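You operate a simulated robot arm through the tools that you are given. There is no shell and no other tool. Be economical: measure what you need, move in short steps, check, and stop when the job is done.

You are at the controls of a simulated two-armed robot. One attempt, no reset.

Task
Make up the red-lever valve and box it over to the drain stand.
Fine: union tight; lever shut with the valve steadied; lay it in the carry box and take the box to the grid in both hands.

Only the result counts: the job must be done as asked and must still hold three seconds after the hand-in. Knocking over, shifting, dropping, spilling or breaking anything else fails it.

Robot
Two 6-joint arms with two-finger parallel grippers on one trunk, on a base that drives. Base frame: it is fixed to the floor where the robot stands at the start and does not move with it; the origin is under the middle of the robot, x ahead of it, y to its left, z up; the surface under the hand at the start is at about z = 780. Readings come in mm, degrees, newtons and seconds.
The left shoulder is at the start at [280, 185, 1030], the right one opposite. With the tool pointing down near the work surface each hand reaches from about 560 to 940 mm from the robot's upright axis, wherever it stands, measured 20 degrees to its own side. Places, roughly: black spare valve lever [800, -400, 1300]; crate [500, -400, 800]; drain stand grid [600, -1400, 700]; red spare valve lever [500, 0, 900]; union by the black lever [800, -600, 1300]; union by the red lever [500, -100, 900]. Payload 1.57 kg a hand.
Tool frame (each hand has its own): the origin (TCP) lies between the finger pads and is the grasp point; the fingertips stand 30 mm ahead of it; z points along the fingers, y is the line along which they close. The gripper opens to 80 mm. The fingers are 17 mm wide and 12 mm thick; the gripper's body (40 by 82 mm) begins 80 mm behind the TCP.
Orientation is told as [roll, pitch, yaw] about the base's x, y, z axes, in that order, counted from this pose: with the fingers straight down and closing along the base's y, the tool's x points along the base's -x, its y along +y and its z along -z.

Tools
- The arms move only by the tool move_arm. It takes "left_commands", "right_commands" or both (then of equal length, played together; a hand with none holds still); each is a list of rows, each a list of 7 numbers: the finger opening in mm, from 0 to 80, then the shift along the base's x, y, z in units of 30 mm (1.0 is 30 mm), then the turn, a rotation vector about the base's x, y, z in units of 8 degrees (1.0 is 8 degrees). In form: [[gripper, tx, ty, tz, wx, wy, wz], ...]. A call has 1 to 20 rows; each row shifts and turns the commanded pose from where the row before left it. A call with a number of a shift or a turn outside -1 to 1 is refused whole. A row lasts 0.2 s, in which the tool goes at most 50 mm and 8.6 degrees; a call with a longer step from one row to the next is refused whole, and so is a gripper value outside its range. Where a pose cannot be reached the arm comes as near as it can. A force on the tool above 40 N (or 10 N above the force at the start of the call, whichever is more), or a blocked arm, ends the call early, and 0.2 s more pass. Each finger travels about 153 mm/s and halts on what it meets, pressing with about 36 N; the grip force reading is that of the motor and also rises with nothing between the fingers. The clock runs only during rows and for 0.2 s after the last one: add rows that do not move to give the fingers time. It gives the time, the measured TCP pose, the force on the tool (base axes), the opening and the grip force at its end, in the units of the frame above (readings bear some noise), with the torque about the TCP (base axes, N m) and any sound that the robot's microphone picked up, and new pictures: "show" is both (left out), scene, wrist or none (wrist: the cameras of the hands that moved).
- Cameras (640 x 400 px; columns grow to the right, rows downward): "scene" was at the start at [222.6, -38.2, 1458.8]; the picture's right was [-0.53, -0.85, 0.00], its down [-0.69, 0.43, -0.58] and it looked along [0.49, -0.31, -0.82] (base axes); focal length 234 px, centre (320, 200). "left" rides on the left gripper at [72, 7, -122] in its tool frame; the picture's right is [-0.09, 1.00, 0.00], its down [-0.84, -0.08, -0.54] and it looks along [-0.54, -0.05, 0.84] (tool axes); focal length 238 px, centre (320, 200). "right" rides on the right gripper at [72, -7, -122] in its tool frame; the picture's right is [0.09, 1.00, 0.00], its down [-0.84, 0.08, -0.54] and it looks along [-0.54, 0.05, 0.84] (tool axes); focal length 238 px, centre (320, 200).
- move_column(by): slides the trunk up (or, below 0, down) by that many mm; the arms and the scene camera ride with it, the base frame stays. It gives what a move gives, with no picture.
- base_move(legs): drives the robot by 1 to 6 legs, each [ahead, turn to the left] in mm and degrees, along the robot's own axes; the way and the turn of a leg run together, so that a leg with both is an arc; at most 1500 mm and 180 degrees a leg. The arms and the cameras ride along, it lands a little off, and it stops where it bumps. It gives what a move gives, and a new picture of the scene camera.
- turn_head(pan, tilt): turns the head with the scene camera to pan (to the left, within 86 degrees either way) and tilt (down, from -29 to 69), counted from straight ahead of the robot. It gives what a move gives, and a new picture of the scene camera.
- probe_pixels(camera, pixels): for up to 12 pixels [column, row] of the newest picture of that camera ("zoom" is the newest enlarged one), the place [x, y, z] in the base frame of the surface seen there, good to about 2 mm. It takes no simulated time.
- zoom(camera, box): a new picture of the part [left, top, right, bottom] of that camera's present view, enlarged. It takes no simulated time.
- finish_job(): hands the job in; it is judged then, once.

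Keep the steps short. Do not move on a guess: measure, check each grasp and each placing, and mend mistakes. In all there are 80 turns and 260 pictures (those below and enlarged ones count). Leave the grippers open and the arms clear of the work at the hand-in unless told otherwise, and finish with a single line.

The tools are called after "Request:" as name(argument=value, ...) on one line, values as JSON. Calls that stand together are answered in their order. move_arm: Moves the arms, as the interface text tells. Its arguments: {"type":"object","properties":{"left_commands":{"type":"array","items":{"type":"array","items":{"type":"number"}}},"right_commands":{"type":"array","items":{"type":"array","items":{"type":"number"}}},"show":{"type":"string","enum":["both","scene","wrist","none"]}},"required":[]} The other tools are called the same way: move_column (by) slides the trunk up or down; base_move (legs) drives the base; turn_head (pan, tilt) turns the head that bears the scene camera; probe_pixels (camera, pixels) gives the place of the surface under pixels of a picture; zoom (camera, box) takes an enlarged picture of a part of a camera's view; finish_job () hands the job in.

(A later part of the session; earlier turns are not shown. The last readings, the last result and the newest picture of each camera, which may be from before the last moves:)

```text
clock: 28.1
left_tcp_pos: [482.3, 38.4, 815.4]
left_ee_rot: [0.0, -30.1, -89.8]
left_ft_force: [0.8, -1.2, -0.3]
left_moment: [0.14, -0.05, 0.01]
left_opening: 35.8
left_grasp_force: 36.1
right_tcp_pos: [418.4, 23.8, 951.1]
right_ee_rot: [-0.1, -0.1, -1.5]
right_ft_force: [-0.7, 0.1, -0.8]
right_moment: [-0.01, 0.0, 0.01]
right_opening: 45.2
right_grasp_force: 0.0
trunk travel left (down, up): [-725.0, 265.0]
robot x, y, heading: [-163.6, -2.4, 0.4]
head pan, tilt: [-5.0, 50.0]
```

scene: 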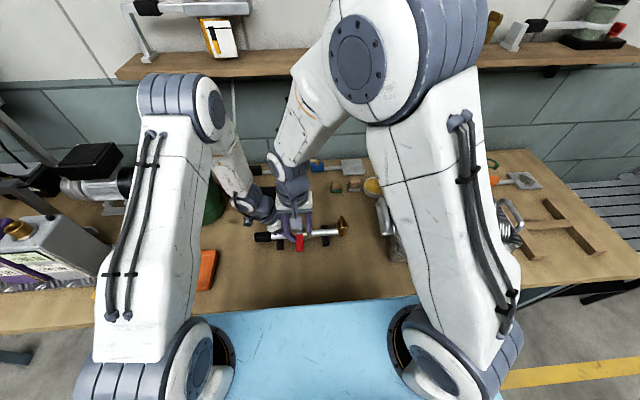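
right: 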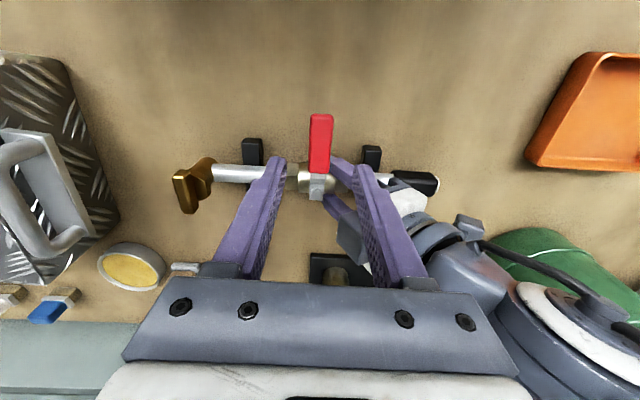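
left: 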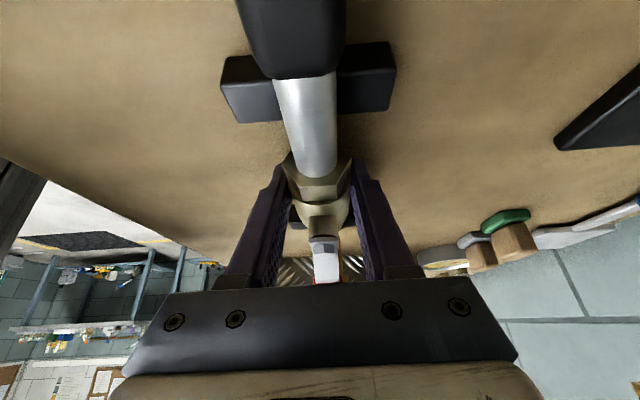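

The lever is shut, pointing to -x, and the valve hasn't moved. For lifting, the right hand takes the body at y≈-2, next to the lever, before the left hand lets go. Moving over it with yaw 90°.

Request:
move_arm(right_commands=[[70, 0.18, -0.07, 0, 0, 0, 1], [70, 0.18, -0.07, 0, 0, 0, 1], [70, 0.18, -0.07, 0, 0, 0, 1], [70, 0.18, -0.07, 0, 0, 0, 1], [70, 0.18, -0.07, 0, 0, 0, 1], [70, 0.18, -0.07, 0, 0, 0, 1], [70, 0.18, -0.07, 0, 0, 0, 1], [70, 0.18, -0.07, 0, 0, 0, 1], [70, 0.18, -0.07, 0, 0, 0, 1], [70, 0.18, -0.07, 0, 0, 0, 1], [70, 0.18, -0.07, 0, 0, 0, 1], [70, 0.18, -0.07, 0, 0, 0, 0.44], [70, 0, 0, 0, 0, 0, 0]])

```text
clock: 30.9
left_tcp_pos: [483.4, 38.9, 816.1]
left_ee_rot: [-0.2, -30.0, -89.8]
left_ft_force: [-0.3, 0.1, -0.1]
left_moment: [0.14, -0.02, 0.02]
left_opening: 35.7
left_grasp_force: 35.9
right_tcp_pos: [481.9, -1.1, 950.5]
right_ee_rot: [0.1, 0.0, 89.9]
right_ft_force: [-1.0, 0.0, 0.1]
right_moment: [-0.01, 0.03, 0.01]
right_opening: 69.8
right_grasp_force: 0.0
trunk travel left (down, up): [-725.0, 265.0]
robot x, y, heading: [-162.7, 0.3, 0.0]
head pan, tilt: [-5.0, 50.0]
```

scene: 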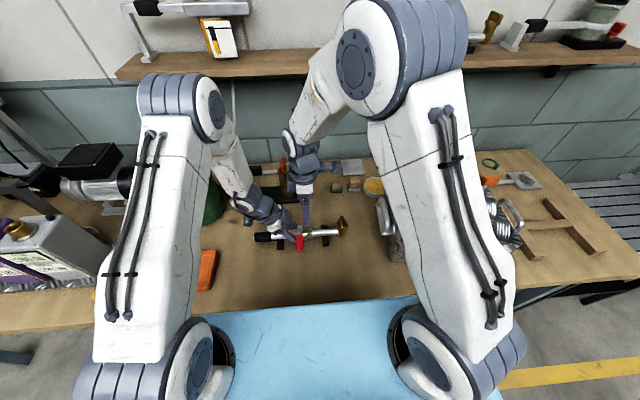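
right: 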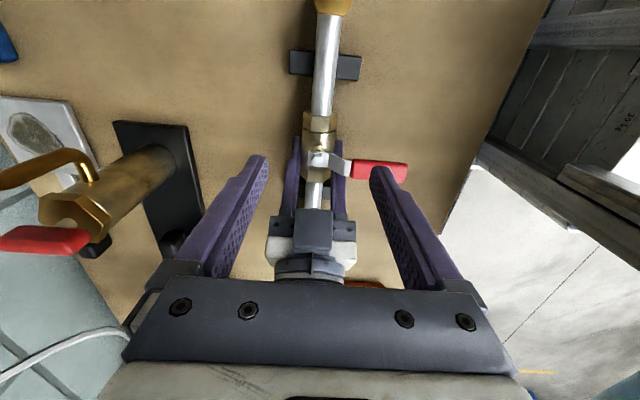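

Request:
zoom(camera="right", box=[280, 100, 424, 190])

Request:
probe_pixels(camera="right", pixels=[[355, 163], [403, 163], [390, 171], [380, 170], [330, 164], [345, 177], [320, 120], [320, 130], [320, 142], [340, 165]])

```text
4.44 times, centred on (352, 145) of right
```

zoom: 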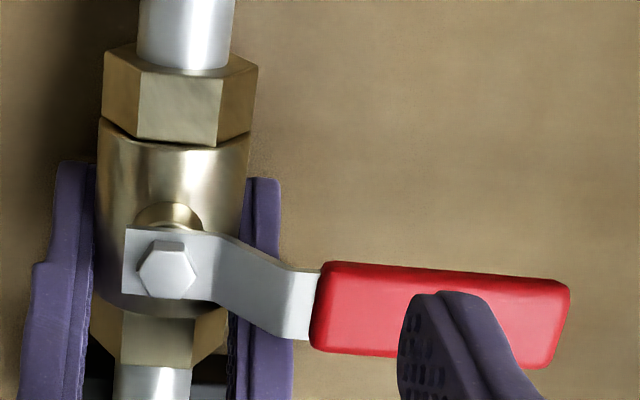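

```text
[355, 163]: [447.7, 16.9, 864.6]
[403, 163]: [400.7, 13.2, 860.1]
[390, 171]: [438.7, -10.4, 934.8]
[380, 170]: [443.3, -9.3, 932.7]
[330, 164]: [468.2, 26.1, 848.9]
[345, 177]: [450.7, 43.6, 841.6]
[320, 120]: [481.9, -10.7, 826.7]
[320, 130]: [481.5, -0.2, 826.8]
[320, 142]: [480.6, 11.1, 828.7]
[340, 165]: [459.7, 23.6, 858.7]
```

The handle's near edge is at y≈13. I go down at y≈-4 to z 817, on the hex and body edge, and close.

Request:
move_arm(right_commands=[[70, 0.02, -0.1, -0.556, 0, 0, 0], [70, 0, 0, -0.556, 0, 0, 0], [70, 0, 0, -0.556, 0, 0, 0], [70, 0, 0, -0.556, 0, 0, 0], [70, 0, 0, -0.556, 0, 0, 0], [70, 0, 0, -0.556, 0, 0, 0], [70, 0, 0, -0.556, 0, 0, 0], [70, 0, 0, -0.556, 0, 0, 0], [40, 0, 0, 0, 0, 0, 0], [15, 0, 0, 0, 0, 0, 0], [15, 0, 0, 0, 0, 0, 0], [15, 0, 0, 0, 0, 0, 0]])

```text
clock: 33.5
left_tcp_pos: [482.9, 37.3, 815.1]
left_ee_rot: [-0.1, -30.1, -89.8]
left_ft_force: [-2.4, -0.1, 0.0]
left_moment: [0.29, -0.05, -0.07]
left_opening: 35.7
left_grasp_force: 35.7
right_tcp_pos: [483.1, -3.2, 816.7]
right_ee_rot: [0.0, 0.0, 89.9]
right_ft_force: [2.3, -0.6, 0.5]
right_moment: [-0.26, 0.06, 0.01]
right_opening: 35.5
right_grasp_force: 36.5
trunk travel left (down, up): [-725.0, 265.0]
robot x, y, heading: [-161.6, -0.2, 0.4]
head pan, tilt: [-5.0, 50.0]
```

scene: 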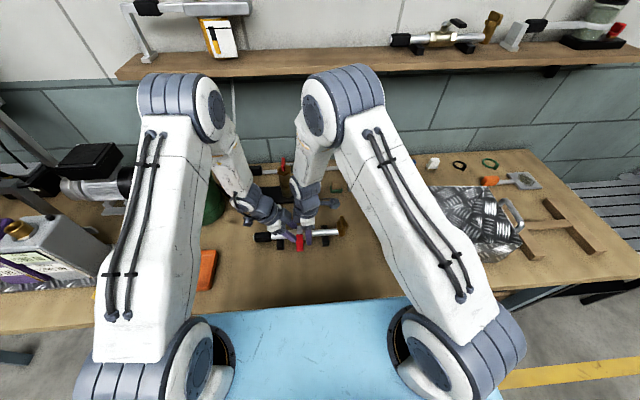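
right: 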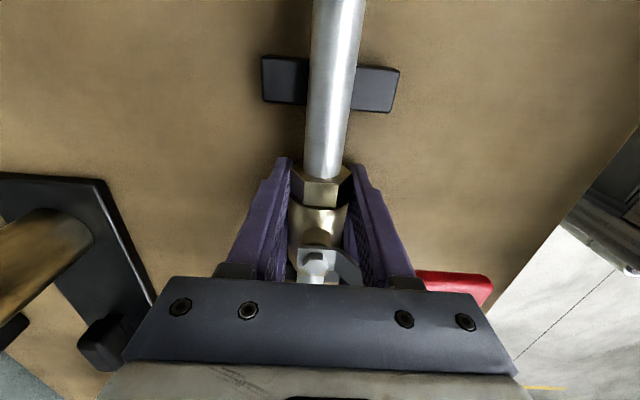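

The right grip is firm at 35.5 mm. The left hand opens and backs out along its tilted line.

Request:
move_arm(left_commands=[[60, 0, 0, 0, 0, 0, 0], [60, 0, 0, 0, 0, 0, 0], [60, 0, 0.433, 0.75, 0, 0, 0], [60, 0, 0.433, 0.75, 0, 0, 0], [60, 0, 0.433, 0.75, 0, 0, 0], [60, 0, 0.433, 0.75, 0, 0, 0], [60, 0, 0.433, 0.75, 0, 0, 0], [60, 0, 0.5, 0.75, 0, 0, 0], [60, 0, 0.7, 0.5, 0, 0, 0], [60, 0, 0.7, 0.5, 0, 0, 0], [60, 0, 0.7, 0.5, 0, 0, 0]])

```text
clock: 35.9
left_tcp_pos: [480.4, 183.0, 995.8]
left_ee_rot: [-0.2, -30.0, -89.7]
left_ft_force: [0.2, 0.7, 0.2]
left_moment: [-0.03, 0.0, -0.02]
left_opening: 60.3
left_grasp_force: 0.0
right_tcp_pos: [483.3, -3.0, 817.5]
right_ee_rot: [0.0, 0.0, 89.9]
right_ft_force: [0.4, 0.6, -0.1]
right_moment: [-0.05, -0.04, 0.01]
right_opening: 35.6
right_grasp_force: 36.0
trunk travel left (down, up): [-725.0, 265.0]
robot x, y, heading: [-164.6, -2.2, 0.2]
head pan, tilt: [-5.0, 50.0]
```

scene: 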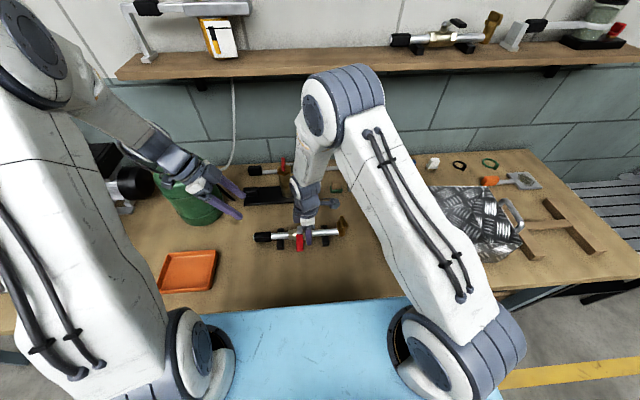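
left: 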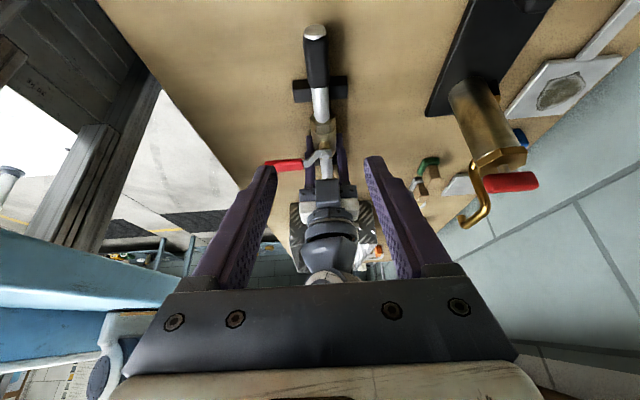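

Now I lift the valve straight up by 30 mm and check for weight and droop.

Request:
move_arm(right_commands=[[15, 0, 0, 0.25, 0, 0, 0], [15, 0, 0, 0.25, 0, 0, 0], [15, 0, 0, 0.25, 0, 0, 0], [15, 0, 0, 0.25, 0, 0, 0], [15, 0, 0, 0, 0, 0, 0], [15, 0, 0, 0, 0, 0, 0]])

Request:
zoom(camera="scene", box=[220, 180, 380, 280])

```text
clock: 37.3
left_tcp_pos: [479.6, 182.0, 996.3]
left_ee_rot: [-0.1, -30.0, -89.8]
left_ft_force: [0.5, -0.3, 0.6]
left_moment: [0.0, 0.04, -0.01]
left_opening: 59.9
left_grasp_force: 0.1
right_tcp_pos: [481.6, -3.5, 846.9]
right_ee_rot: [0.0, 0.1, 90.0]
right_ft_force: [-0.6, 0.0, -4.5]
right_moment: [-0.04, -0.02, -0.01]
right_opening: 35.8
right_grasp_force: 36.0
trunk travel left (down, up): [-725.0, 265.0]
robot x, y, heading: [-160.6, -1.3, 0.1]
head pan, tilt: [-5.0, 50.0]
```

scene: 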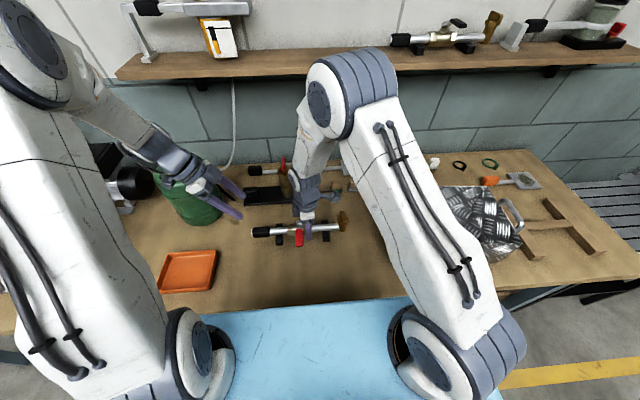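
right: 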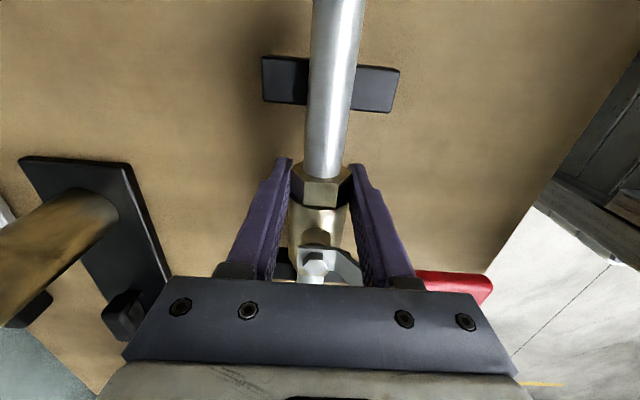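

```text
4.00 times, centred on (300, 230) of scene
```

zoom: 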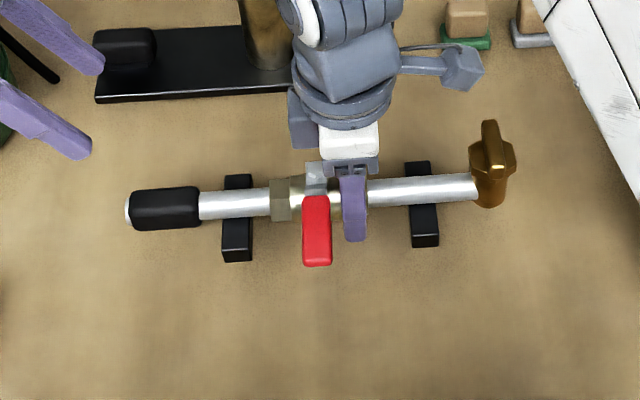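

The valve weighs 0.46 kg, hangs level and shows no moment. I raise it to z≈1000 and shift to y≈-200 so I can look at the crate.

Request:
move_arm(right_commands=[[15, 0, 0, 0.8, 0, 0, 0], [15, 0, 0, 0.8, 0, 0, 0], [15, 0, 0, 0.8, 0, 0, 0], [15, 0, 0, 0.8, 0, 0, 0], [15, 0, 0, 0.8, 0, 0, 0], [15, 0, 0, 0.8, 0, 0, 0], [15, 0, 0, 0.8, 0, 0, 0], [15, 0, -0.8, 0.3, 0, 0, 0], [15, 0, -0.8, 0, 0, 0, 0], [15, 0, -0.8, 0, 0, 0, 0], [15, 0, -0.8, 0, 0, 0, 0], [15, 0, -0.8, 0, 0, 0, 0], [15, 0, 0, 0, 0, 0, 0]])

Request:
turn_head(pan=-25, tilt=48)

```text
clock: 40.1
left_tcp_pos: [482.2, 182.2, 996.4]
left_ee_rot: [-0.1, -30.0, -89.7]
left_ft_force: [0.6, -0.1, 0.1]
left_moment: [-0.01, -0.02, 0.0]
left_opening: 60.0
left_grasp_force: 0.3
right_tcp_pos: [483.2, -124.2, 1023.3]
right_ee_rot: [-0.1, 0.0, 89.9]
right_ft_force: [-0.5, 0.5, -5.3]
right_moment: [0.01, -0.04, -0.02]
right_opening: 35.7
right_grasp_force: 35.7
trunk travel left (down, up): [-725.0, 265.0]
robot x, y, heading: [-164.0, 0.9, 0.3]
head pan, tilt: [-5.0, 50.0]
```

scene: 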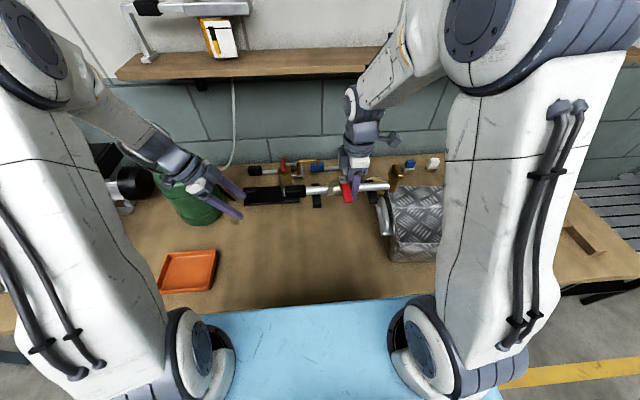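
right: 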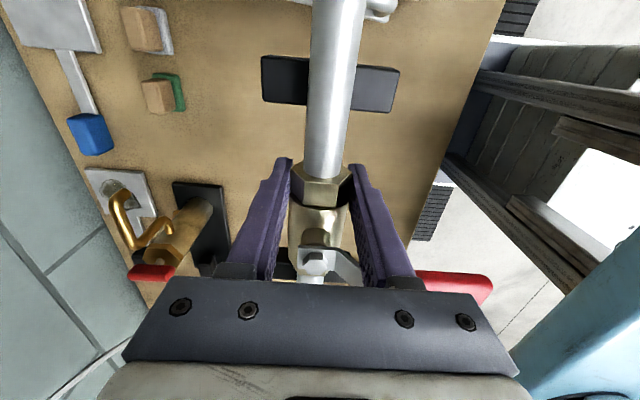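

```text
clock: 41.0
left_tcp_pos: [480.8, 182.0, 996.2]
left_ee_rot: [-0.1, -30.0, -89.8]
left_ft_force: [-0.3, 0.7, -0.2]
left_moment: [0.03, -0.02, -0.02]
left_opening: 60.1
left_grasp_force: 0.0
right_tcp_pos: [483.6, -124.2, 1023.9]
right_ee_rot: [0.0, 0.0, 89.9]
right_ft_force: [-0.2, -0.5, -4.4]
right_moment: [-0.03, 0.03, -0.05]
right_opening: 35.7
right_grasp_force: 36.0
trunk travel left (down, up): [-725.0, 265.0]
robot x, y, heading: [-168.3, -2.9, 0.5]
head pan, tilt: [-25.0, 48.0]
```

scene: 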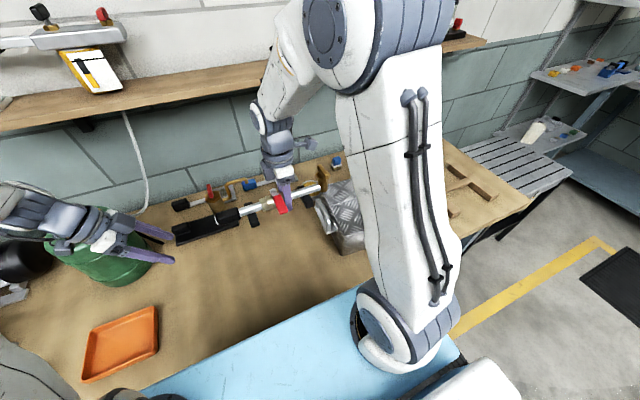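

The crate seems slightly yawed and not much longer than the valve, so I need exact interior dimensions. I carry the valve, high, to above the crate and look down.

Request:
move_arm(right_commands=[[15, 0, -0.6, 0.5, 0, 0, 0], [15, 0, -0.9, 0.5, 0, 0, 0], [15, 0, -0.9, 0.5, 0, 0, 0], [15, 0, -0.9, 0.5, 0, 0, 0], [15, 0, -0.9, 0.4, 0, 0, 0], [15, 0, -0.9, 0, 0, 0, 0], [15, 0, -0.9, 0, 0, 0, 0], [15, 0, -0.9, 0, 0, 0, 0], [15, 0, -0.9, 0, 0, 0, 0], [15, 0, -0.9, 0, 0, 0, 0], [15, 0, -0.9, 0, 0, 0, 0], [15, 0, -0.5, 0, 0, 0, 0], [15, 0, 0, 0, 0, 0, 0]])

```text
clock: 43.8
left_tcp_pos: [480.6, 182.9, 996.5]
left_ee_rot: [-0.1, -30.0, -89.8]
left_ft_force: [-0.2, -0.1, -0.6]
left_moment: [0.04, 0.0, 0.0]
left_opening: 60.1
left_grasp_force: 0.1
right_tcp_pos: [484.1, -426.0, 1094.7]
right_ee_rot: [0.0, 0.0, 89.9]
right_ft_force: [-0.5, -0.4, -5.1]
right_moment: [-0.03, 0.0, 0.03]
right_opening: 35.9
right_grasp_force: 36.1
trunk travel left (down, up): [-725.0, 265.0]
robot x, y, heading: [-161.2, -1.8, 0.4]
head pan, tilt: [-25.0, 48.0]
```

scene: 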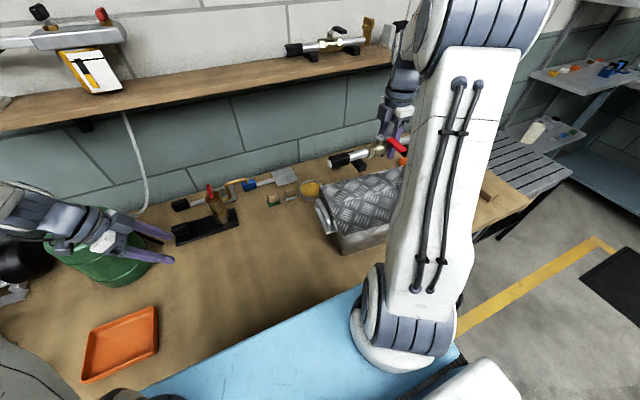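
right: 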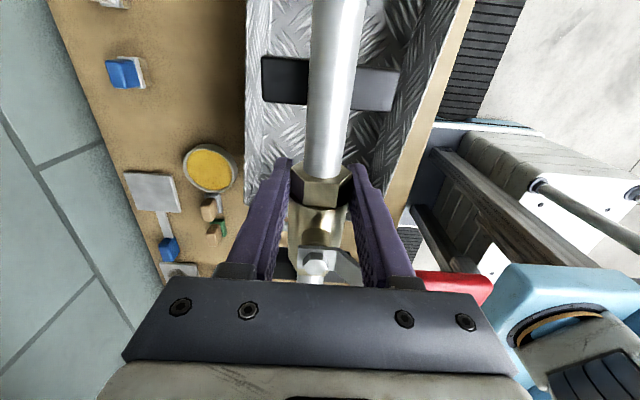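

The black blocks are feet fixed to the valve, so it will stand in the crate by itself with its bottom 37 mm below the TCP. Probing the crate's rim and floor.

Request:
zoom(camera="scene", box=[304, 150, 416, 260])

Request:
zoom(camera="right", box=[220, 0, 480, 162])

Request:
zoom(camera="left", box=[240, 150, 400, 280])

```text
3.64 times, centred on (360, 205) of scene
```

zoom: 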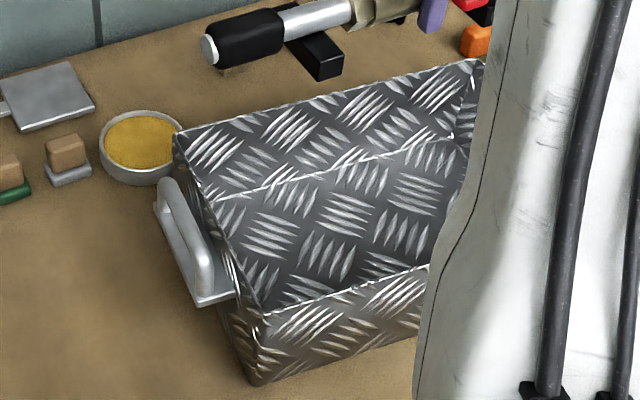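

```text
2.46 times, centred on (350, 81) of right
```

zoom: 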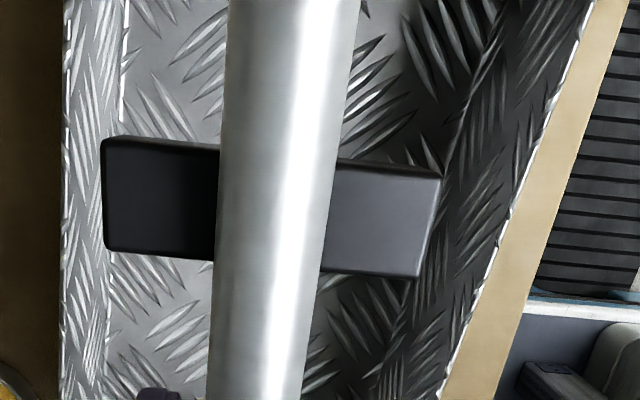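

```text
3.08 times, centred on (320, 215) of left
```

zoom: 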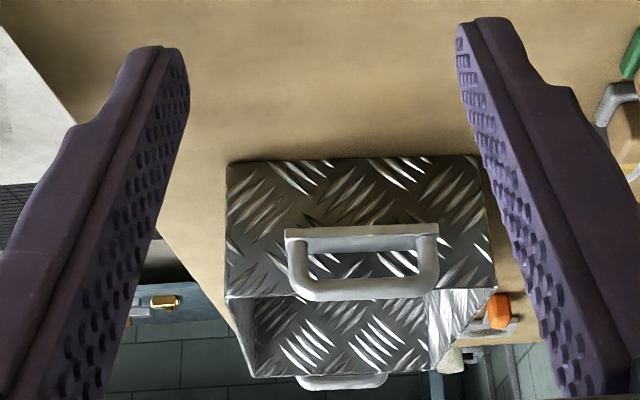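

Request:
probe_pixels(camera="scene", pixels=[[321, 187], [344, 236], [402, 168], [332, 206], [394, 188], [383, 218], [388, 223], [332, 203], [370, 192], [370, 210], [318, 208], [336, 232]])

Request:
probe_pixels(camera="right", pixels=[[246, 60], [253, 150], [270, 20], [290, 60], [266, 115], [380, 40], [405, 85], [420, 20], [450, 40], [420, 120], [408, 150], [440, 60]])

Request:
probe_pixels(camera="left", pixels=[[297, 246], [377, 244], [304, 270], [352, 266], [360, 262], [346, 248], [311, 248], [315, 274], [330, 274], [345, 273], [320, 268], [335, 248]])

```text
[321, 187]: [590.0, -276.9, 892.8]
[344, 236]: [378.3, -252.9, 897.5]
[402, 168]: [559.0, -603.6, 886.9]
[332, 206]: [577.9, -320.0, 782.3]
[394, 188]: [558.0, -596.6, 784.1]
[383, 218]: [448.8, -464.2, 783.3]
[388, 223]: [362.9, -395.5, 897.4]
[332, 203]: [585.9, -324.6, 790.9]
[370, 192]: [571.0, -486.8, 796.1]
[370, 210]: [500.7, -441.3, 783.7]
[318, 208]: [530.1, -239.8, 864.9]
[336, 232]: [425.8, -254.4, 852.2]
```

```text
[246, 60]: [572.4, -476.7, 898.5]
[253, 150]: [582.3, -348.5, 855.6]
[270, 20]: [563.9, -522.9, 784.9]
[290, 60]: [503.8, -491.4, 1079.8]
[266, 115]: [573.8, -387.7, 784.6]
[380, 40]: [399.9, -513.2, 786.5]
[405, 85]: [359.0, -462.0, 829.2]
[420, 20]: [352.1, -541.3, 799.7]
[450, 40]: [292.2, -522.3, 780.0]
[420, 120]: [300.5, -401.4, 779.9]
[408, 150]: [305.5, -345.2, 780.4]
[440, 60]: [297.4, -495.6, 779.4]
```

```text
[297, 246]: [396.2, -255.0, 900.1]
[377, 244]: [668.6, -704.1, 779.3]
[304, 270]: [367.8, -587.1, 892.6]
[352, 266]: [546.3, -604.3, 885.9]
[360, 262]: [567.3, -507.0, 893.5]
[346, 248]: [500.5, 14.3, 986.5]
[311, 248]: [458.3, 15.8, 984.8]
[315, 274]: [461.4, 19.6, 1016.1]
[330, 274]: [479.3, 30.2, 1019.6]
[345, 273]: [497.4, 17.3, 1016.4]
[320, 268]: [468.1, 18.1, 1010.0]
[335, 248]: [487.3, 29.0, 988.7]
```

The crate's inner box is about 325×208 mm, centred at about (468,-428), yawed about -5.7°. The valve is 300 mm long with its centre 27 mm to +y of my grip. I align yaw -5.7° over (475.5,-456) at z≈965 and check the ends.

Request:
move_arm(right_commands=[[15, -0.072, -0.25, -0.7, 0, 0, -0.18], [15, -0.072, -0.25, -0.7, 0, 0, -0.18], [15, -0.072, -0.25, -0.7, 0, 0, -0.18], [15, -0.072, -0.25, -0.7, 0, 0, -0.17], [15, 0, 0, -0.7, 0, 0, 0], [15, 0, 0, -0.6, 0, 0, 0], [15, 0, 0, 0, 0, 0, 0]])

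Request:
zoom(camera="scene", box=[304, 140, 416, 250])

Request:
zoom(camera="left", box=[260, 180, 380, 280])

```text
clock: 45.4
left_tcp_pos: [480.8, 181.6, 996.4]
left_ee_rot: [-0.1, -30.0, -89.8]
left_ft_force: [-0.1, -0.7, -0.5]
left_moment: [0.0, 0.0, 0.0]
left_opening: 60.0
left_grasp_force: 0.2
right_tcp_pos: [476.6, -458.5, 973.2]
right_ee_rot: [0.0, -0.1, 84.2]
right_ft_force: [0.1, 1.5, -4.2]
right_moment: [-0.06, -0.02, -0.03]
right_opening: 35.9
right_grasp_force: 36.1
trunk travel left (down, up): [-725.0, 265.0]
robot x, y, heading: [-164.3, -0.5, 0.3]
head pan, tilt: [-25.0, 48.0]
```

scene: 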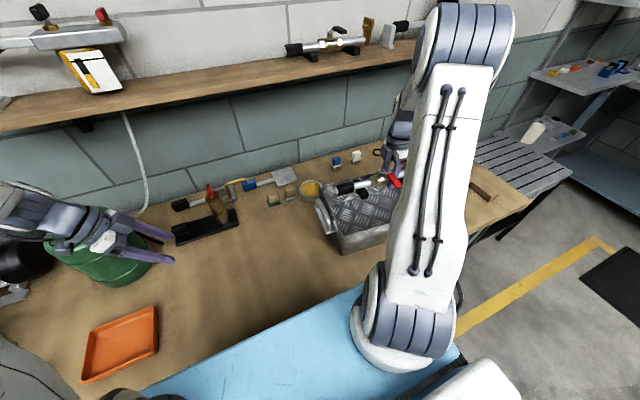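
right: 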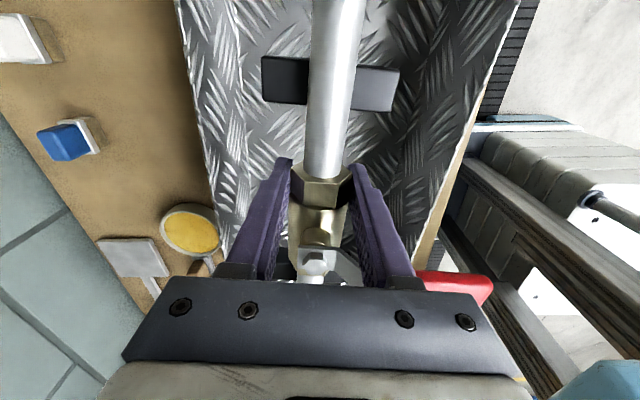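

```text
3.64 times, centred on (360, 195) of scene
```

zoom: 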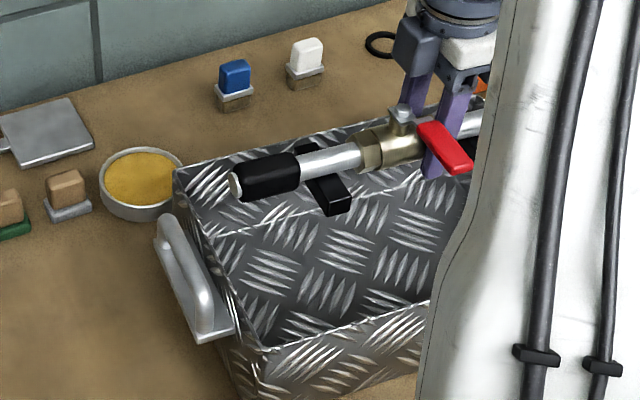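

```text
4.00 times, centred on (320, 230) of left
```

zoom: 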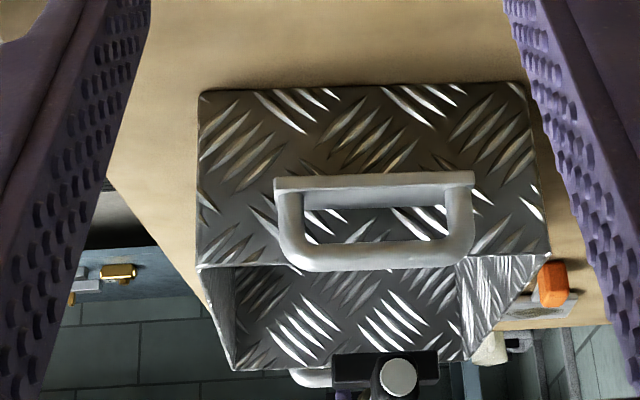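

Request:
probe_pixels(camera="scene", pixels=[[336, 192], [338, 189], [343, 191], [328, 202], [332, 211], [338, 222]])

Request:
probe_pixels(camera="left", pixels=[[340, 234], [320, 248], [300, 248], [305, 270], [355, 268], [366, 245], [292, 247]])

```text
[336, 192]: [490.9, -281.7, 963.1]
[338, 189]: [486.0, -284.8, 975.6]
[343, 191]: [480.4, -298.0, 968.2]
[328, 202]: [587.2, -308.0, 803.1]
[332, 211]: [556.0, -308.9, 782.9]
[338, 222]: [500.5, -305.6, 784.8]
```

```text
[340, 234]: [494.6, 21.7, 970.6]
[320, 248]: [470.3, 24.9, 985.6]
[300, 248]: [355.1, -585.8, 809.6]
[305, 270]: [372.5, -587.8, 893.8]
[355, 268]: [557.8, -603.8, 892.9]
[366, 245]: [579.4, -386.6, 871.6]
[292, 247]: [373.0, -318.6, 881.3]
```

The cap end has about 13 mm to the left wall and the elbow about 14 mm to the right one, so it's centred. I lower to just above the floor.

Request:
move_arm(right_commands=[[15, 0, 0.03, -0.6, 0, 0, 0], [15, 0, 0, -0.6, 0, 0, 0], [15, 0, 0, -0.6, 0, 0, 0], [15, 0, 0, -0.6, 0, 0, 0], [15, 0, 0, -0.6, 0, 0, 0], [15, 0, 0, -0.6, 0, 0, 0], [15, 0, 0, -0.5, 0, 0, 0], [15, 0, 0, -0.4, 0, 0, 0], [15, 0, 0, -0.3, 0, 0, 0], [15, 0, 0, 0, 0, 0, 0]])

```text
clock: 47.6
left_tcp_pos: [482.2, 182.2, 997.0]
left_ee_rot: [0.0, -30.0, -89.8]
left_ft_force: [-0.3, 0.0, -0.1]
left_moment: [0.0, -0.01, 0.02]
left_opening: 60.0
left_grasp_force: 0.0
right_tcp_pos: [472.9, -456.1, 828.2]
right_ee_rot: [0.0, 0.0, 84.2]
right_ft_force: [0.2, 0.1, -4.9]
right_moment: [-0.08, 0.0, 0.03]
right_opening: 35.8
right_grasp_force: 35.9
trunk travel left (down, up): [-725.0, 265.0]
robot x, y, heading: [-162.9, -2.7, 0.4]
head pan, tilt: [-25.0, 48.0]
```

scene: 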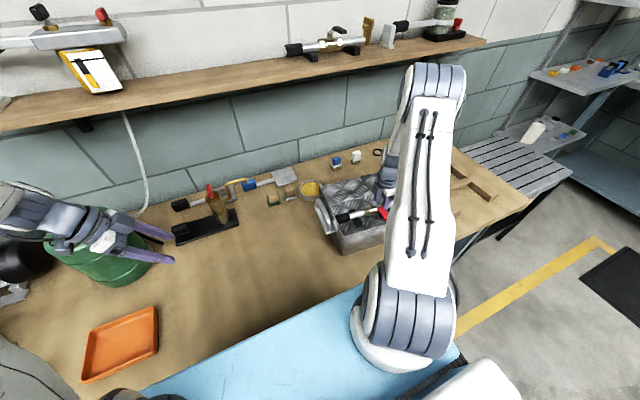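
right: 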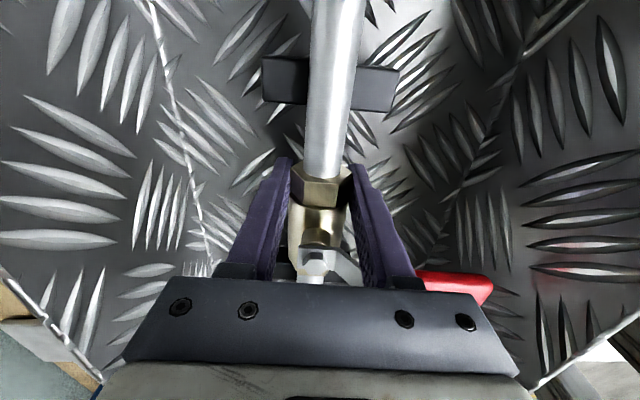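

It's free inside the box. I lower in 1.5 mm steps until the weight comes off.

Request:
move_arm(right_commands=[[15, 0, 0, -0.05, 0, 0, 0], [15, 0, 0, -0.05, 0, 0, 0], [15, 0, 0, -0.05, 0, 0, 0], [15, 0, 0, -0.05, 0, 0, 0], [15, 0, 0, 0, 0, 0, 0]], show="none")

```text
clock: 48.8
left_tcp_pos: [480.0, 181.5, 997.3]
left_ee_rot: [-0.1, -30.0, -89.8]
left_ft_force: [0.2, 0.2, 0.1]
left_moment: [-0.02, 0.04, -0.02]
left_opening: 59.8
left_grasp_force: 0.1
right_tcp_pos: [474.4, -456.6, 821.7]
right_ee_rot: [0.0, 0.0, 84.2]
right_ft_force: [-1.3, -0.8, 1.8]
right_moment: [0.62, 0.03, 0.11]
right_opening: 36.0
right_grasp_force: 36.2
trunk travel left (down, up): [-725.0, 265.0]
robot x, y, heading: [-164.9, -3.5, 0.3]
head pan, tilt: [-25.0, 48.0]
```

The weight is on the floor at z≈821.7. I open to 62 mm, wait, then lift straight out.

Request:
move_arm(right_commands=[[45, 0, 0, 0, 0, 0, 0], [62, 0, 0, 0, 0, 0, 0], [62, 0, 0, 0, 0, 0, 0], [62, 0, 0, 0.4, 0, 0, 0], [62, 0, 0, 0.7, 0, 0, 0], [62, 0, 0, 0.8, 0, 0, 0], [62, 0, 0, 0.8, 0, 0, 0], [62, 0, 0, 0.8, 0, 0, 0], [62, 0, 0, 0.8, 0, 0, 0], [62, 0, 0, 0.8, 0, 0, 0], [62, 0, 0, 0.8, 0, 0, 0], [62, 0, 0, 0.8, 0, 0, 0], [62, 0, 0, 0.8, 0, 0, 0]])

Request:
zoom(camera="scene", box=[304, 140, 416, 250])

```text
clock: 51.6
left_tcp_pos: [479.9, 181.6, 997.0]
left_ee_rot: [0.0, -29.9, -89.7]
left_ft_force: [0.4, -0.6, -0.3]
left_moment: [0.0, -0.04, -0.02]
left_opening: 59.7
left_grasp_force: 0.0
right_tcp_pos: [473.2, -455.9, 1047.4]
right_ee_rot: [0.0, -0.1, 84.1]
right_ft_force: [0.0, -0.2, -0.5]
right_moment: [-0.01, 0.01, 0.0]
right_opening: 61.8
right_grasp_force: 0.1
trunk travel left (down, up): [-725.0, 265.0]
robot x, y, heading: [-164.1, -0.9, 0.0]
head pan, tilt: [-25.0, 48.0]
```

scene: 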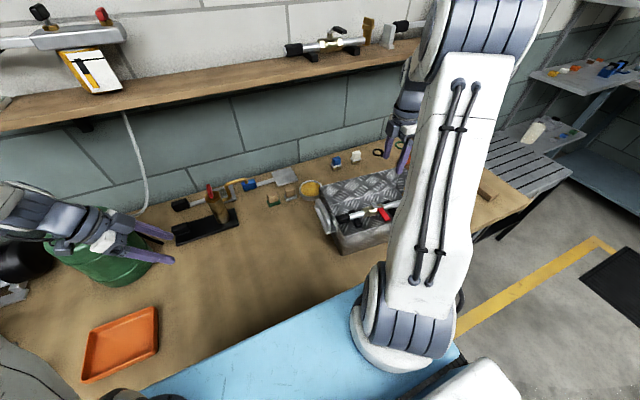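
right: 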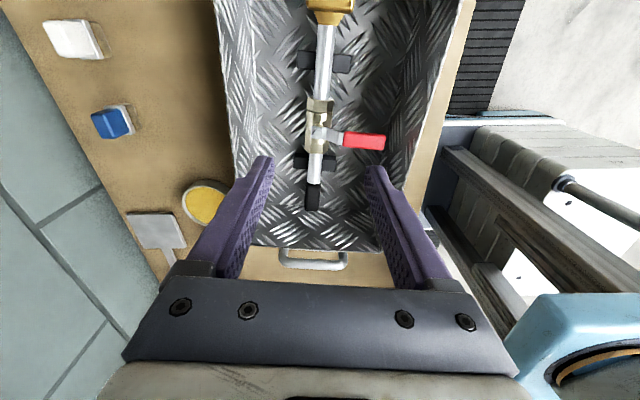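

```text
3.64 times, centred on (360, 195) of scene
```

zoom: 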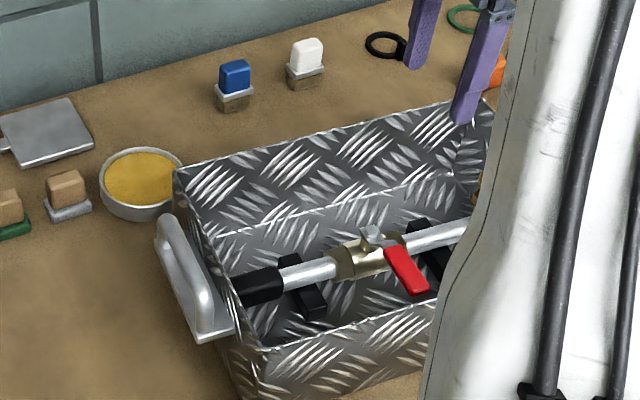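

The valve stands on its feet in the box, lever shut. Next the robot must stand square in front of the crate, so I check my base footprint and the floor around it.

Request:
probe_pixels(camera="scene", pixels=[[350, 292], [150, 390], [455, 350], [300, 330], [490, 165], [560, 172], [470, 160], [510, 195], [520, 140], [470, 235], [530, 200], [440, 250]])

Request:
turn_head(pan=-86, tilt=40)

```text
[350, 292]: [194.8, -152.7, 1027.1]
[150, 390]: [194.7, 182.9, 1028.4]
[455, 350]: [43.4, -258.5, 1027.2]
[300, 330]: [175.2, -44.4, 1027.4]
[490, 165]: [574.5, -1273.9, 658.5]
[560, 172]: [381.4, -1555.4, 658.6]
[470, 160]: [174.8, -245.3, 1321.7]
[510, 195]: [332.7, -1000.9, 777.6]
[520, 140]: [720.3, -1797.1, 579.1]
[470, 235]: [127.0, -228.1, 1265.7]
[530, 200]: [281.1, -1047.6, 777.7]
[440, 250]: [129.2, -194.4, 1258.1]
```

```text
clock: 52.9
left_tcp_pos: [480.6, 181.8, 996.2]
left_ee_rot: [-0.1, -30.0, -89.9]
left_ft_force: [-0.8, 0.5, -0.1]
left_moment: [0.0, 0.02, 0.01]
left_opening: 59.9
left_grasp_force: 0.0
right_tcp_pos: [474.1, -455.2, 1047.6]
right_ee_rot: [-0.1, 0.1, 84.2]
right_ft_force: [0.1, 0.0, 0.5]
right_moment: [-0.02, -0.02, 0.0]
right_opening: 61.9
right_grasp_force: 0.0
trunk travel left (down, up): [-725.0, 265.0]
robot x, y, heading: [-161.4, 3.0, 0.5]
head pan, tilt: [-85.9, 40.0]
```

scene: 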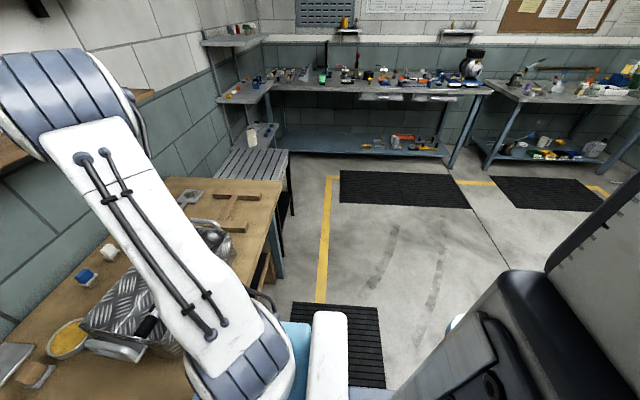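

The floor on my right is clear. I enlarge the slatted stand to measure it.

Request:
zoom(camera="scene", box=[190, 120, 318, 200])

Request:
probe_pixels(camera="scene", pixels=[[238, 150], [287, 152], [283, 180], [217, 174], [250, 178], [265, 160], [252, 140], [275, 183], [280, 182], [560, 320], [590, 230], [330, 230]])

```text
5.00 times, centred on (254, 160) of scene
```

zoom: 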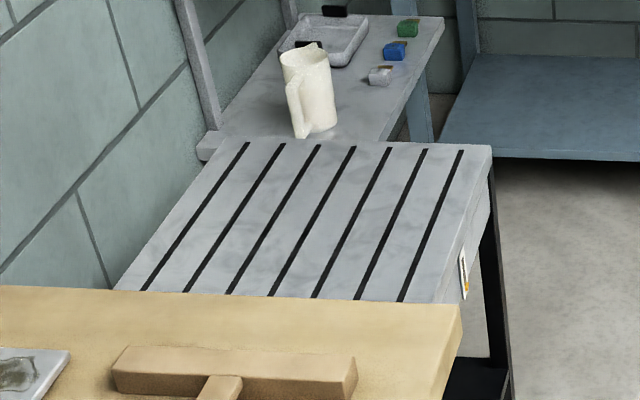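

```text
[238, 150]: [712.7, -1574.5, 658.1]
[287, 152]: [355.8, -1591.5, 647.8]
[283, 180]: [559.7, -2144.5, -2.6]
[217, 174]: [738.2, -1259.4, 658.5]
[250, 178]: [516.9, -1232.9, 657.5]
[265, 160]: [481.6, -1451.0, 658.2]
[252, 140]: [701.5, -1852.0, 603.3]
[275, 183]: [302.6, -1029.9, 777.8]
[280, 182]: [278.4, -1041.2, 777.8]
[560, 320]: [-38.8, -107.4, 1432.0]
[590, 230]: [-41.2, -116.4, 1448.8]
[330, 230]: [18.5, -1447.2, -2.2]
```

The grid top is at z≈658, x 360–740, y about -1100 to -1590. First I bring the robot square before the crate, aiming for about (-179,-363) with heading -5.7°.

Request:
base_move(legs=[[-60, 0], [0, -90], [363, 0], [0, 84], [40, 0]])

Request:
turn_head(pan=0, tilt=50)

```text
clock: 63.7
left_tcp_pos: [477.7, -220.2, 996.9]
left_ee_rot: [-0.1, -29.9, -93.2]
left_ft_force: [-0.7, 0.7, -0.1]
left_moment: [0.03, 0.02, 0.02]
left_opening: 60.0
left_grasp_force: 0.1
right_tcp_pos: [432.2, -857.0, 1047.7]
right_ee_rot: [0.1, 0.0, 80.8]
right_ft_force: [-0.1, 0.0, 0.6]
right_moment: [0.01, -0.03, 0.02]
right_opening: 62.3
right_grasp_force: 0.0
trunk travel left (down, up): [-725.0, 265.0]
robot x, y, heading: [-173.8, -363.4, -3.7]
head pan, tilt: [-85.9, 40.0]
```

scene: 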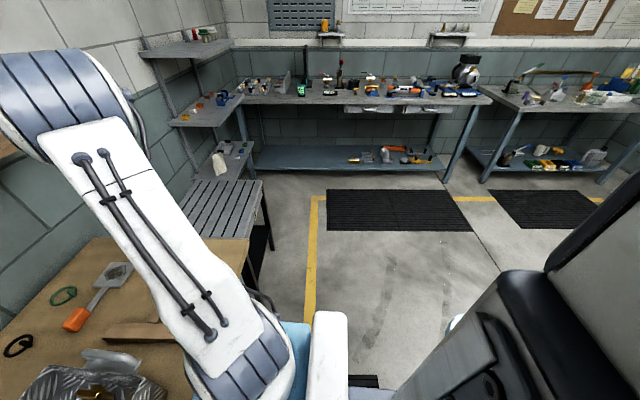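

```text
clock: 65.3
left_tcp_pos: [478.3, -219.8, 996.2]
left_ee_rot: [-0.2, -30.0, -93.2]
left_ft_force: [0.3, 0.1, -0.2]
left_moment: [-0.03, -0.03, 0.0]
left_opening: 60.0
left_grasp_force: 0.1
right_tcp_pos: [433.9, -856.9, 1047.2]
right_ee_rot: [0.1, 0.0, 80.8]
right_ft_force: [0.1, 0.2, -0.3]
right_moment: [-0.01, -0.02, -0.03]
right_opening: 61.9
right_grasp_force: 0.0
trunk travel left (down, up): [-725.0, 265.0]
robot x, y, heading: [-172.6, -363.3, -3.4]
head pan, tilt: [0.0, 50.0]
```

scene: 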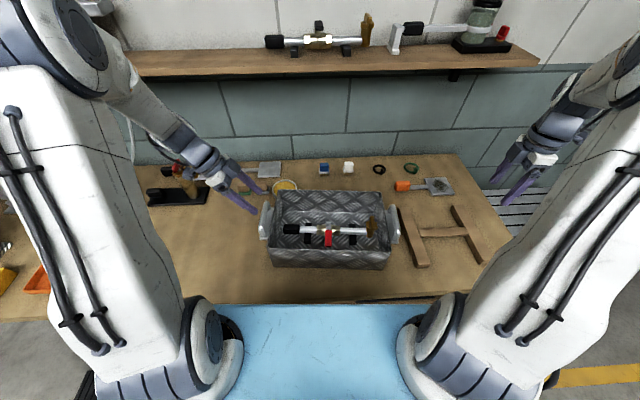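

The robot is well placed. I enlarge the crate and its handles.

Request:
zoom(camera="scene", box=[240, 180, 336, 280])

Request:
zoom(camera="scene", box=[336, 180, 432, 280])

Request:
zoom(camera="left", box=[200, 0, 440, 170])

```text
4.00 times, centred on (288, 230) of scene
```

zoom: 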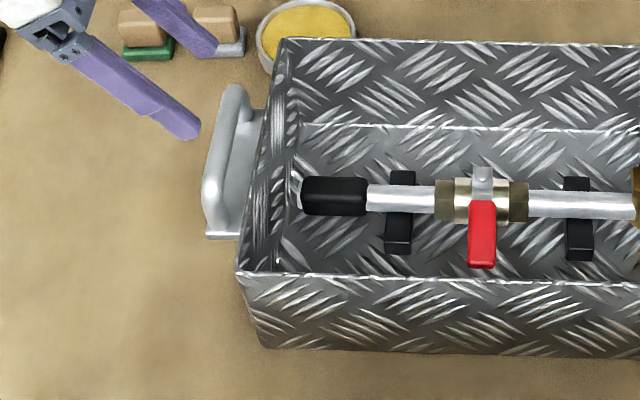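

```text
4.00 times, centred on (384, 230) of scene
```

zoom: 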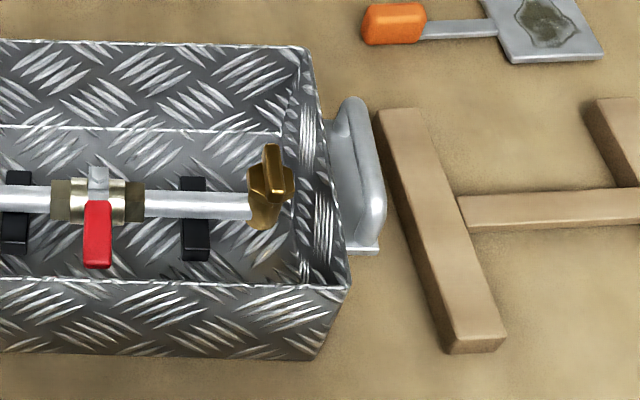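

```text
2.35 times, centred on (320, 85) of left
```

zoom: 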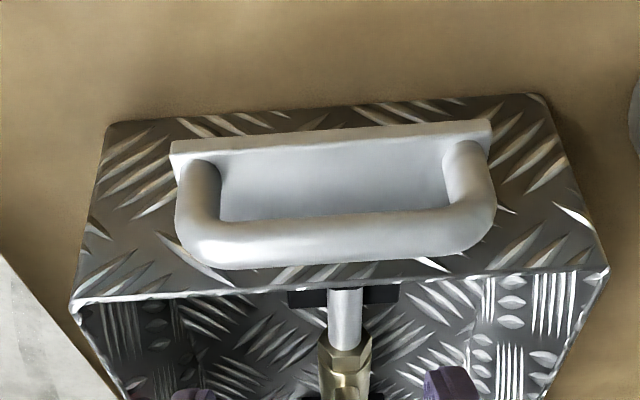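

Request:
probe_pixels(camera="zoom", pixels=[[180, 150], [330, 140], [480, 128], [330, 170], [330, 205], [330, 225], [330, 243], [330, 260], [200, 180], [465, 165], [200, 235], [470, 215]])

Request:
probe_pixels(camera="scene", pixels=[[299, 203], [297, 220], [292, 233], [297, 238], [304, 215], [393, 207], [397, 219], [392, 223], [388, 223], [390, 240], [395, 241], [398, 234]])

```text
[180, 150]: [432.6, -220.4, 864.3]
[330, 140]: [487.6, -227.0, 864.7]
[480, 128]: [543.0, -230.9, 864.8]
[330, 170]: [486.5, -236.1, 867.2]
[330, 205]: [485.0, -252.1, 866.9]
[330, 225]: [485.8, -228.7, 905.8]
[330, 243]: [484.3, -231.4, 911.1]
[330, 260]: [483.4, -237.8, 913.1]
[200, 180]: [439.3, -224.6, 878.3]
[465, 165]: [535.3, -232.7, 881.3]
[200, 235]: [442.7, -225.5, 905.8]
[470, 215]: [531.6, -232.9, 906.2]
```

```text
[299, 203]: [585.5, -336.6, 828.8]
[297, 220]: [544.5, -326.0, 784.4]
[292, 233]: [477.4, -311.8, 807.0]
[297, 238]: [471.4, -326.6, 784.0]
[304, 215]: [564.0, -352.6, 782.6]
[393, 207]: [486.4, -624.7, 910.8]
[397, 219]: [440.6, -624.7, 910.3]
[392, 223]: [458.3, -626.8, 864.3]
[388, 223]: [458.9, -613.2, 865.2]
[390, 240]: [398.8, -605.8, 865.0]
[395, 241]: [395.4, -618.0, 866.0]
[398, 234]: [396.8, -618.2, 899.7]
```

The handle is a horizontal plate at z≈866 with a standing round arch: bar centre z≈904, ø18, 26 mm off the wall. I'll hook each arch with the hands leaned 60° outward, so one finger passes under the bar. First I rotate both hands and hover outboard.

Request:
move_arm(left_commands=[[60, 0.032, 0.157, 0, 0.936, -0.057, 0], [60, 0.032, 0.157, 0, 0.936, -0.057, 0], [60, 0.032, 0.157, 0, 0.936, -0.057, 0], [60, 0.032, 0.157, 0, 0.936, -0.057, 0], [50, 0.032, 0.157, 0, 0, 0, 0.994], [50, 0.032, 0.157, 0, 0, 0, 0.994], [50, 0.032, 0.157, 0, 0, 0, 0.994], [50, 0.032, 0.157, 0, 0, 0, 0.994], [50, 0.032, 0.157, 0, 0, 0, 0.994], [50, 0.032, 0.157, 0, 0, 0, 0.994], [50, 0.032, 0.157, 0, 0, 0, 0.994], [50, 0.032, 0.157, 0, 0, 0, 0.994], [50, 0.032, 0.157, 0, 0, 0, 0.994], [50, 0.032, 0.157, 0, 0, 0, 0.994], [50, 0.032, 0.157, 0, 0, 0, 0.994], [40, 0.032, 0.157, 0, -0.933, 0.093, 0], [40, 0.032, 0.157, 0, -0.933, 0.093, 0], [40, 0.032, 0.157, 0, -0.933, 0.093, 0], [40, 0.032, 0.157, 0, -0.933, 0.093, 0], [40, 0.032, 0.157, 0, -0.933, 0.093, 0]], right_commands=[[60, 0.012, 0.2, -0.13, 0, 0, -0.983], [60, 0.012, 0.2, -0.13, 0, 0, -0.983], [60, 0.012, 0.2, -0.13, 0, 0, -0.983], [60, 0.012, 0.2, -0.13, 0, 0, -0.983], [60, 0.012, 0.2, -0.13, 0, 0, -0.983], [60, 0.012, 0.2, -0.13, 0, 0, -0.983], [60, 0.012, 0.2, -0.13, 0, 0, -0.983], [60, 0.012, 0.2, -0.13, 0, 0, -0.983], [60, 0.012, 0.2, -0.13, 0, 0, -0.983], [60, 0.012, 0.2, -0.13, 0, 0, -0.983], [60, 0.012, 0.2, -0.13, 0, 0, -0.983], [50, 0.012, 0.2, -0.13, 0.933, -0.093, 0], [50, 0.012, 0.2, -0.13, 0.933, -0.093, 0], [40, 0.012, 0.2, -0.13, 0.933, -0.093, 0], [40, 0.012, 0.2, -0.13, 0.933, -0.093, 0], [40, 0.012, 0.2, -0.13, 0.933, -0.093, 0], [40, 0.012, 0.2, -0.13, 0.933, -0.093, 0], [40, 0.012, 0.2, -0.13, 0.933, -0.093, 0], [40, 0.012, 0.2, -0.13, 0.933, -0.093, 0], [40, 0.012, 0.2, -0.13, 0, 0, 0]])

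```text
clock: 69.5
left_tcp_pos: [498.2, -125.5, 997.9]
left_ee_rot: [-37.5, -0.2, -5.7]
left_ft_force: [0.4, -0.1, -0.4]
left_moment: [-0.01, -0.03, 0.02]
left_opening: 39.8
left_grasp_force: 0.0
right_tcp_pos: [442.1, -737.7, 969.9]
right_ee_rot: [60.2, -0.1, -5.6]
right_ft_force: [0.6, -1.7, 0.2]
right_moment: [0.04, 0.01, -0.02]
right_opening: 40.1
right_grasp_force: 0.1
trunk travel left (down, up): [-725.0, 265.0]
robot x, y, heading: [-176.2, -362.0, -3.4]
head pan, tilt: [0.0, 50.0]
```

scene: 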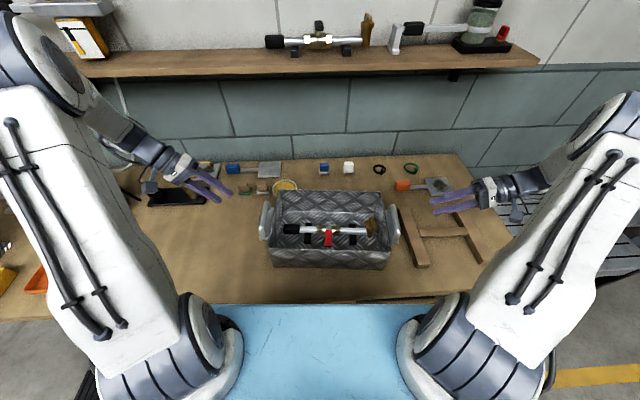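
right: 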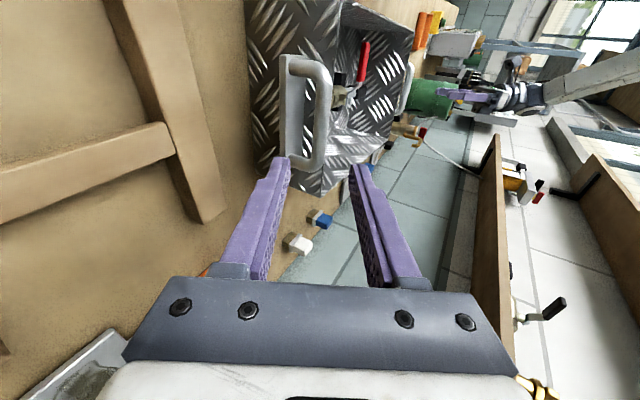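
left: 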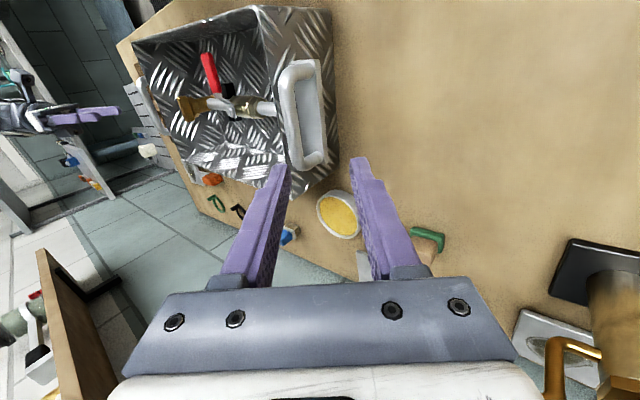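

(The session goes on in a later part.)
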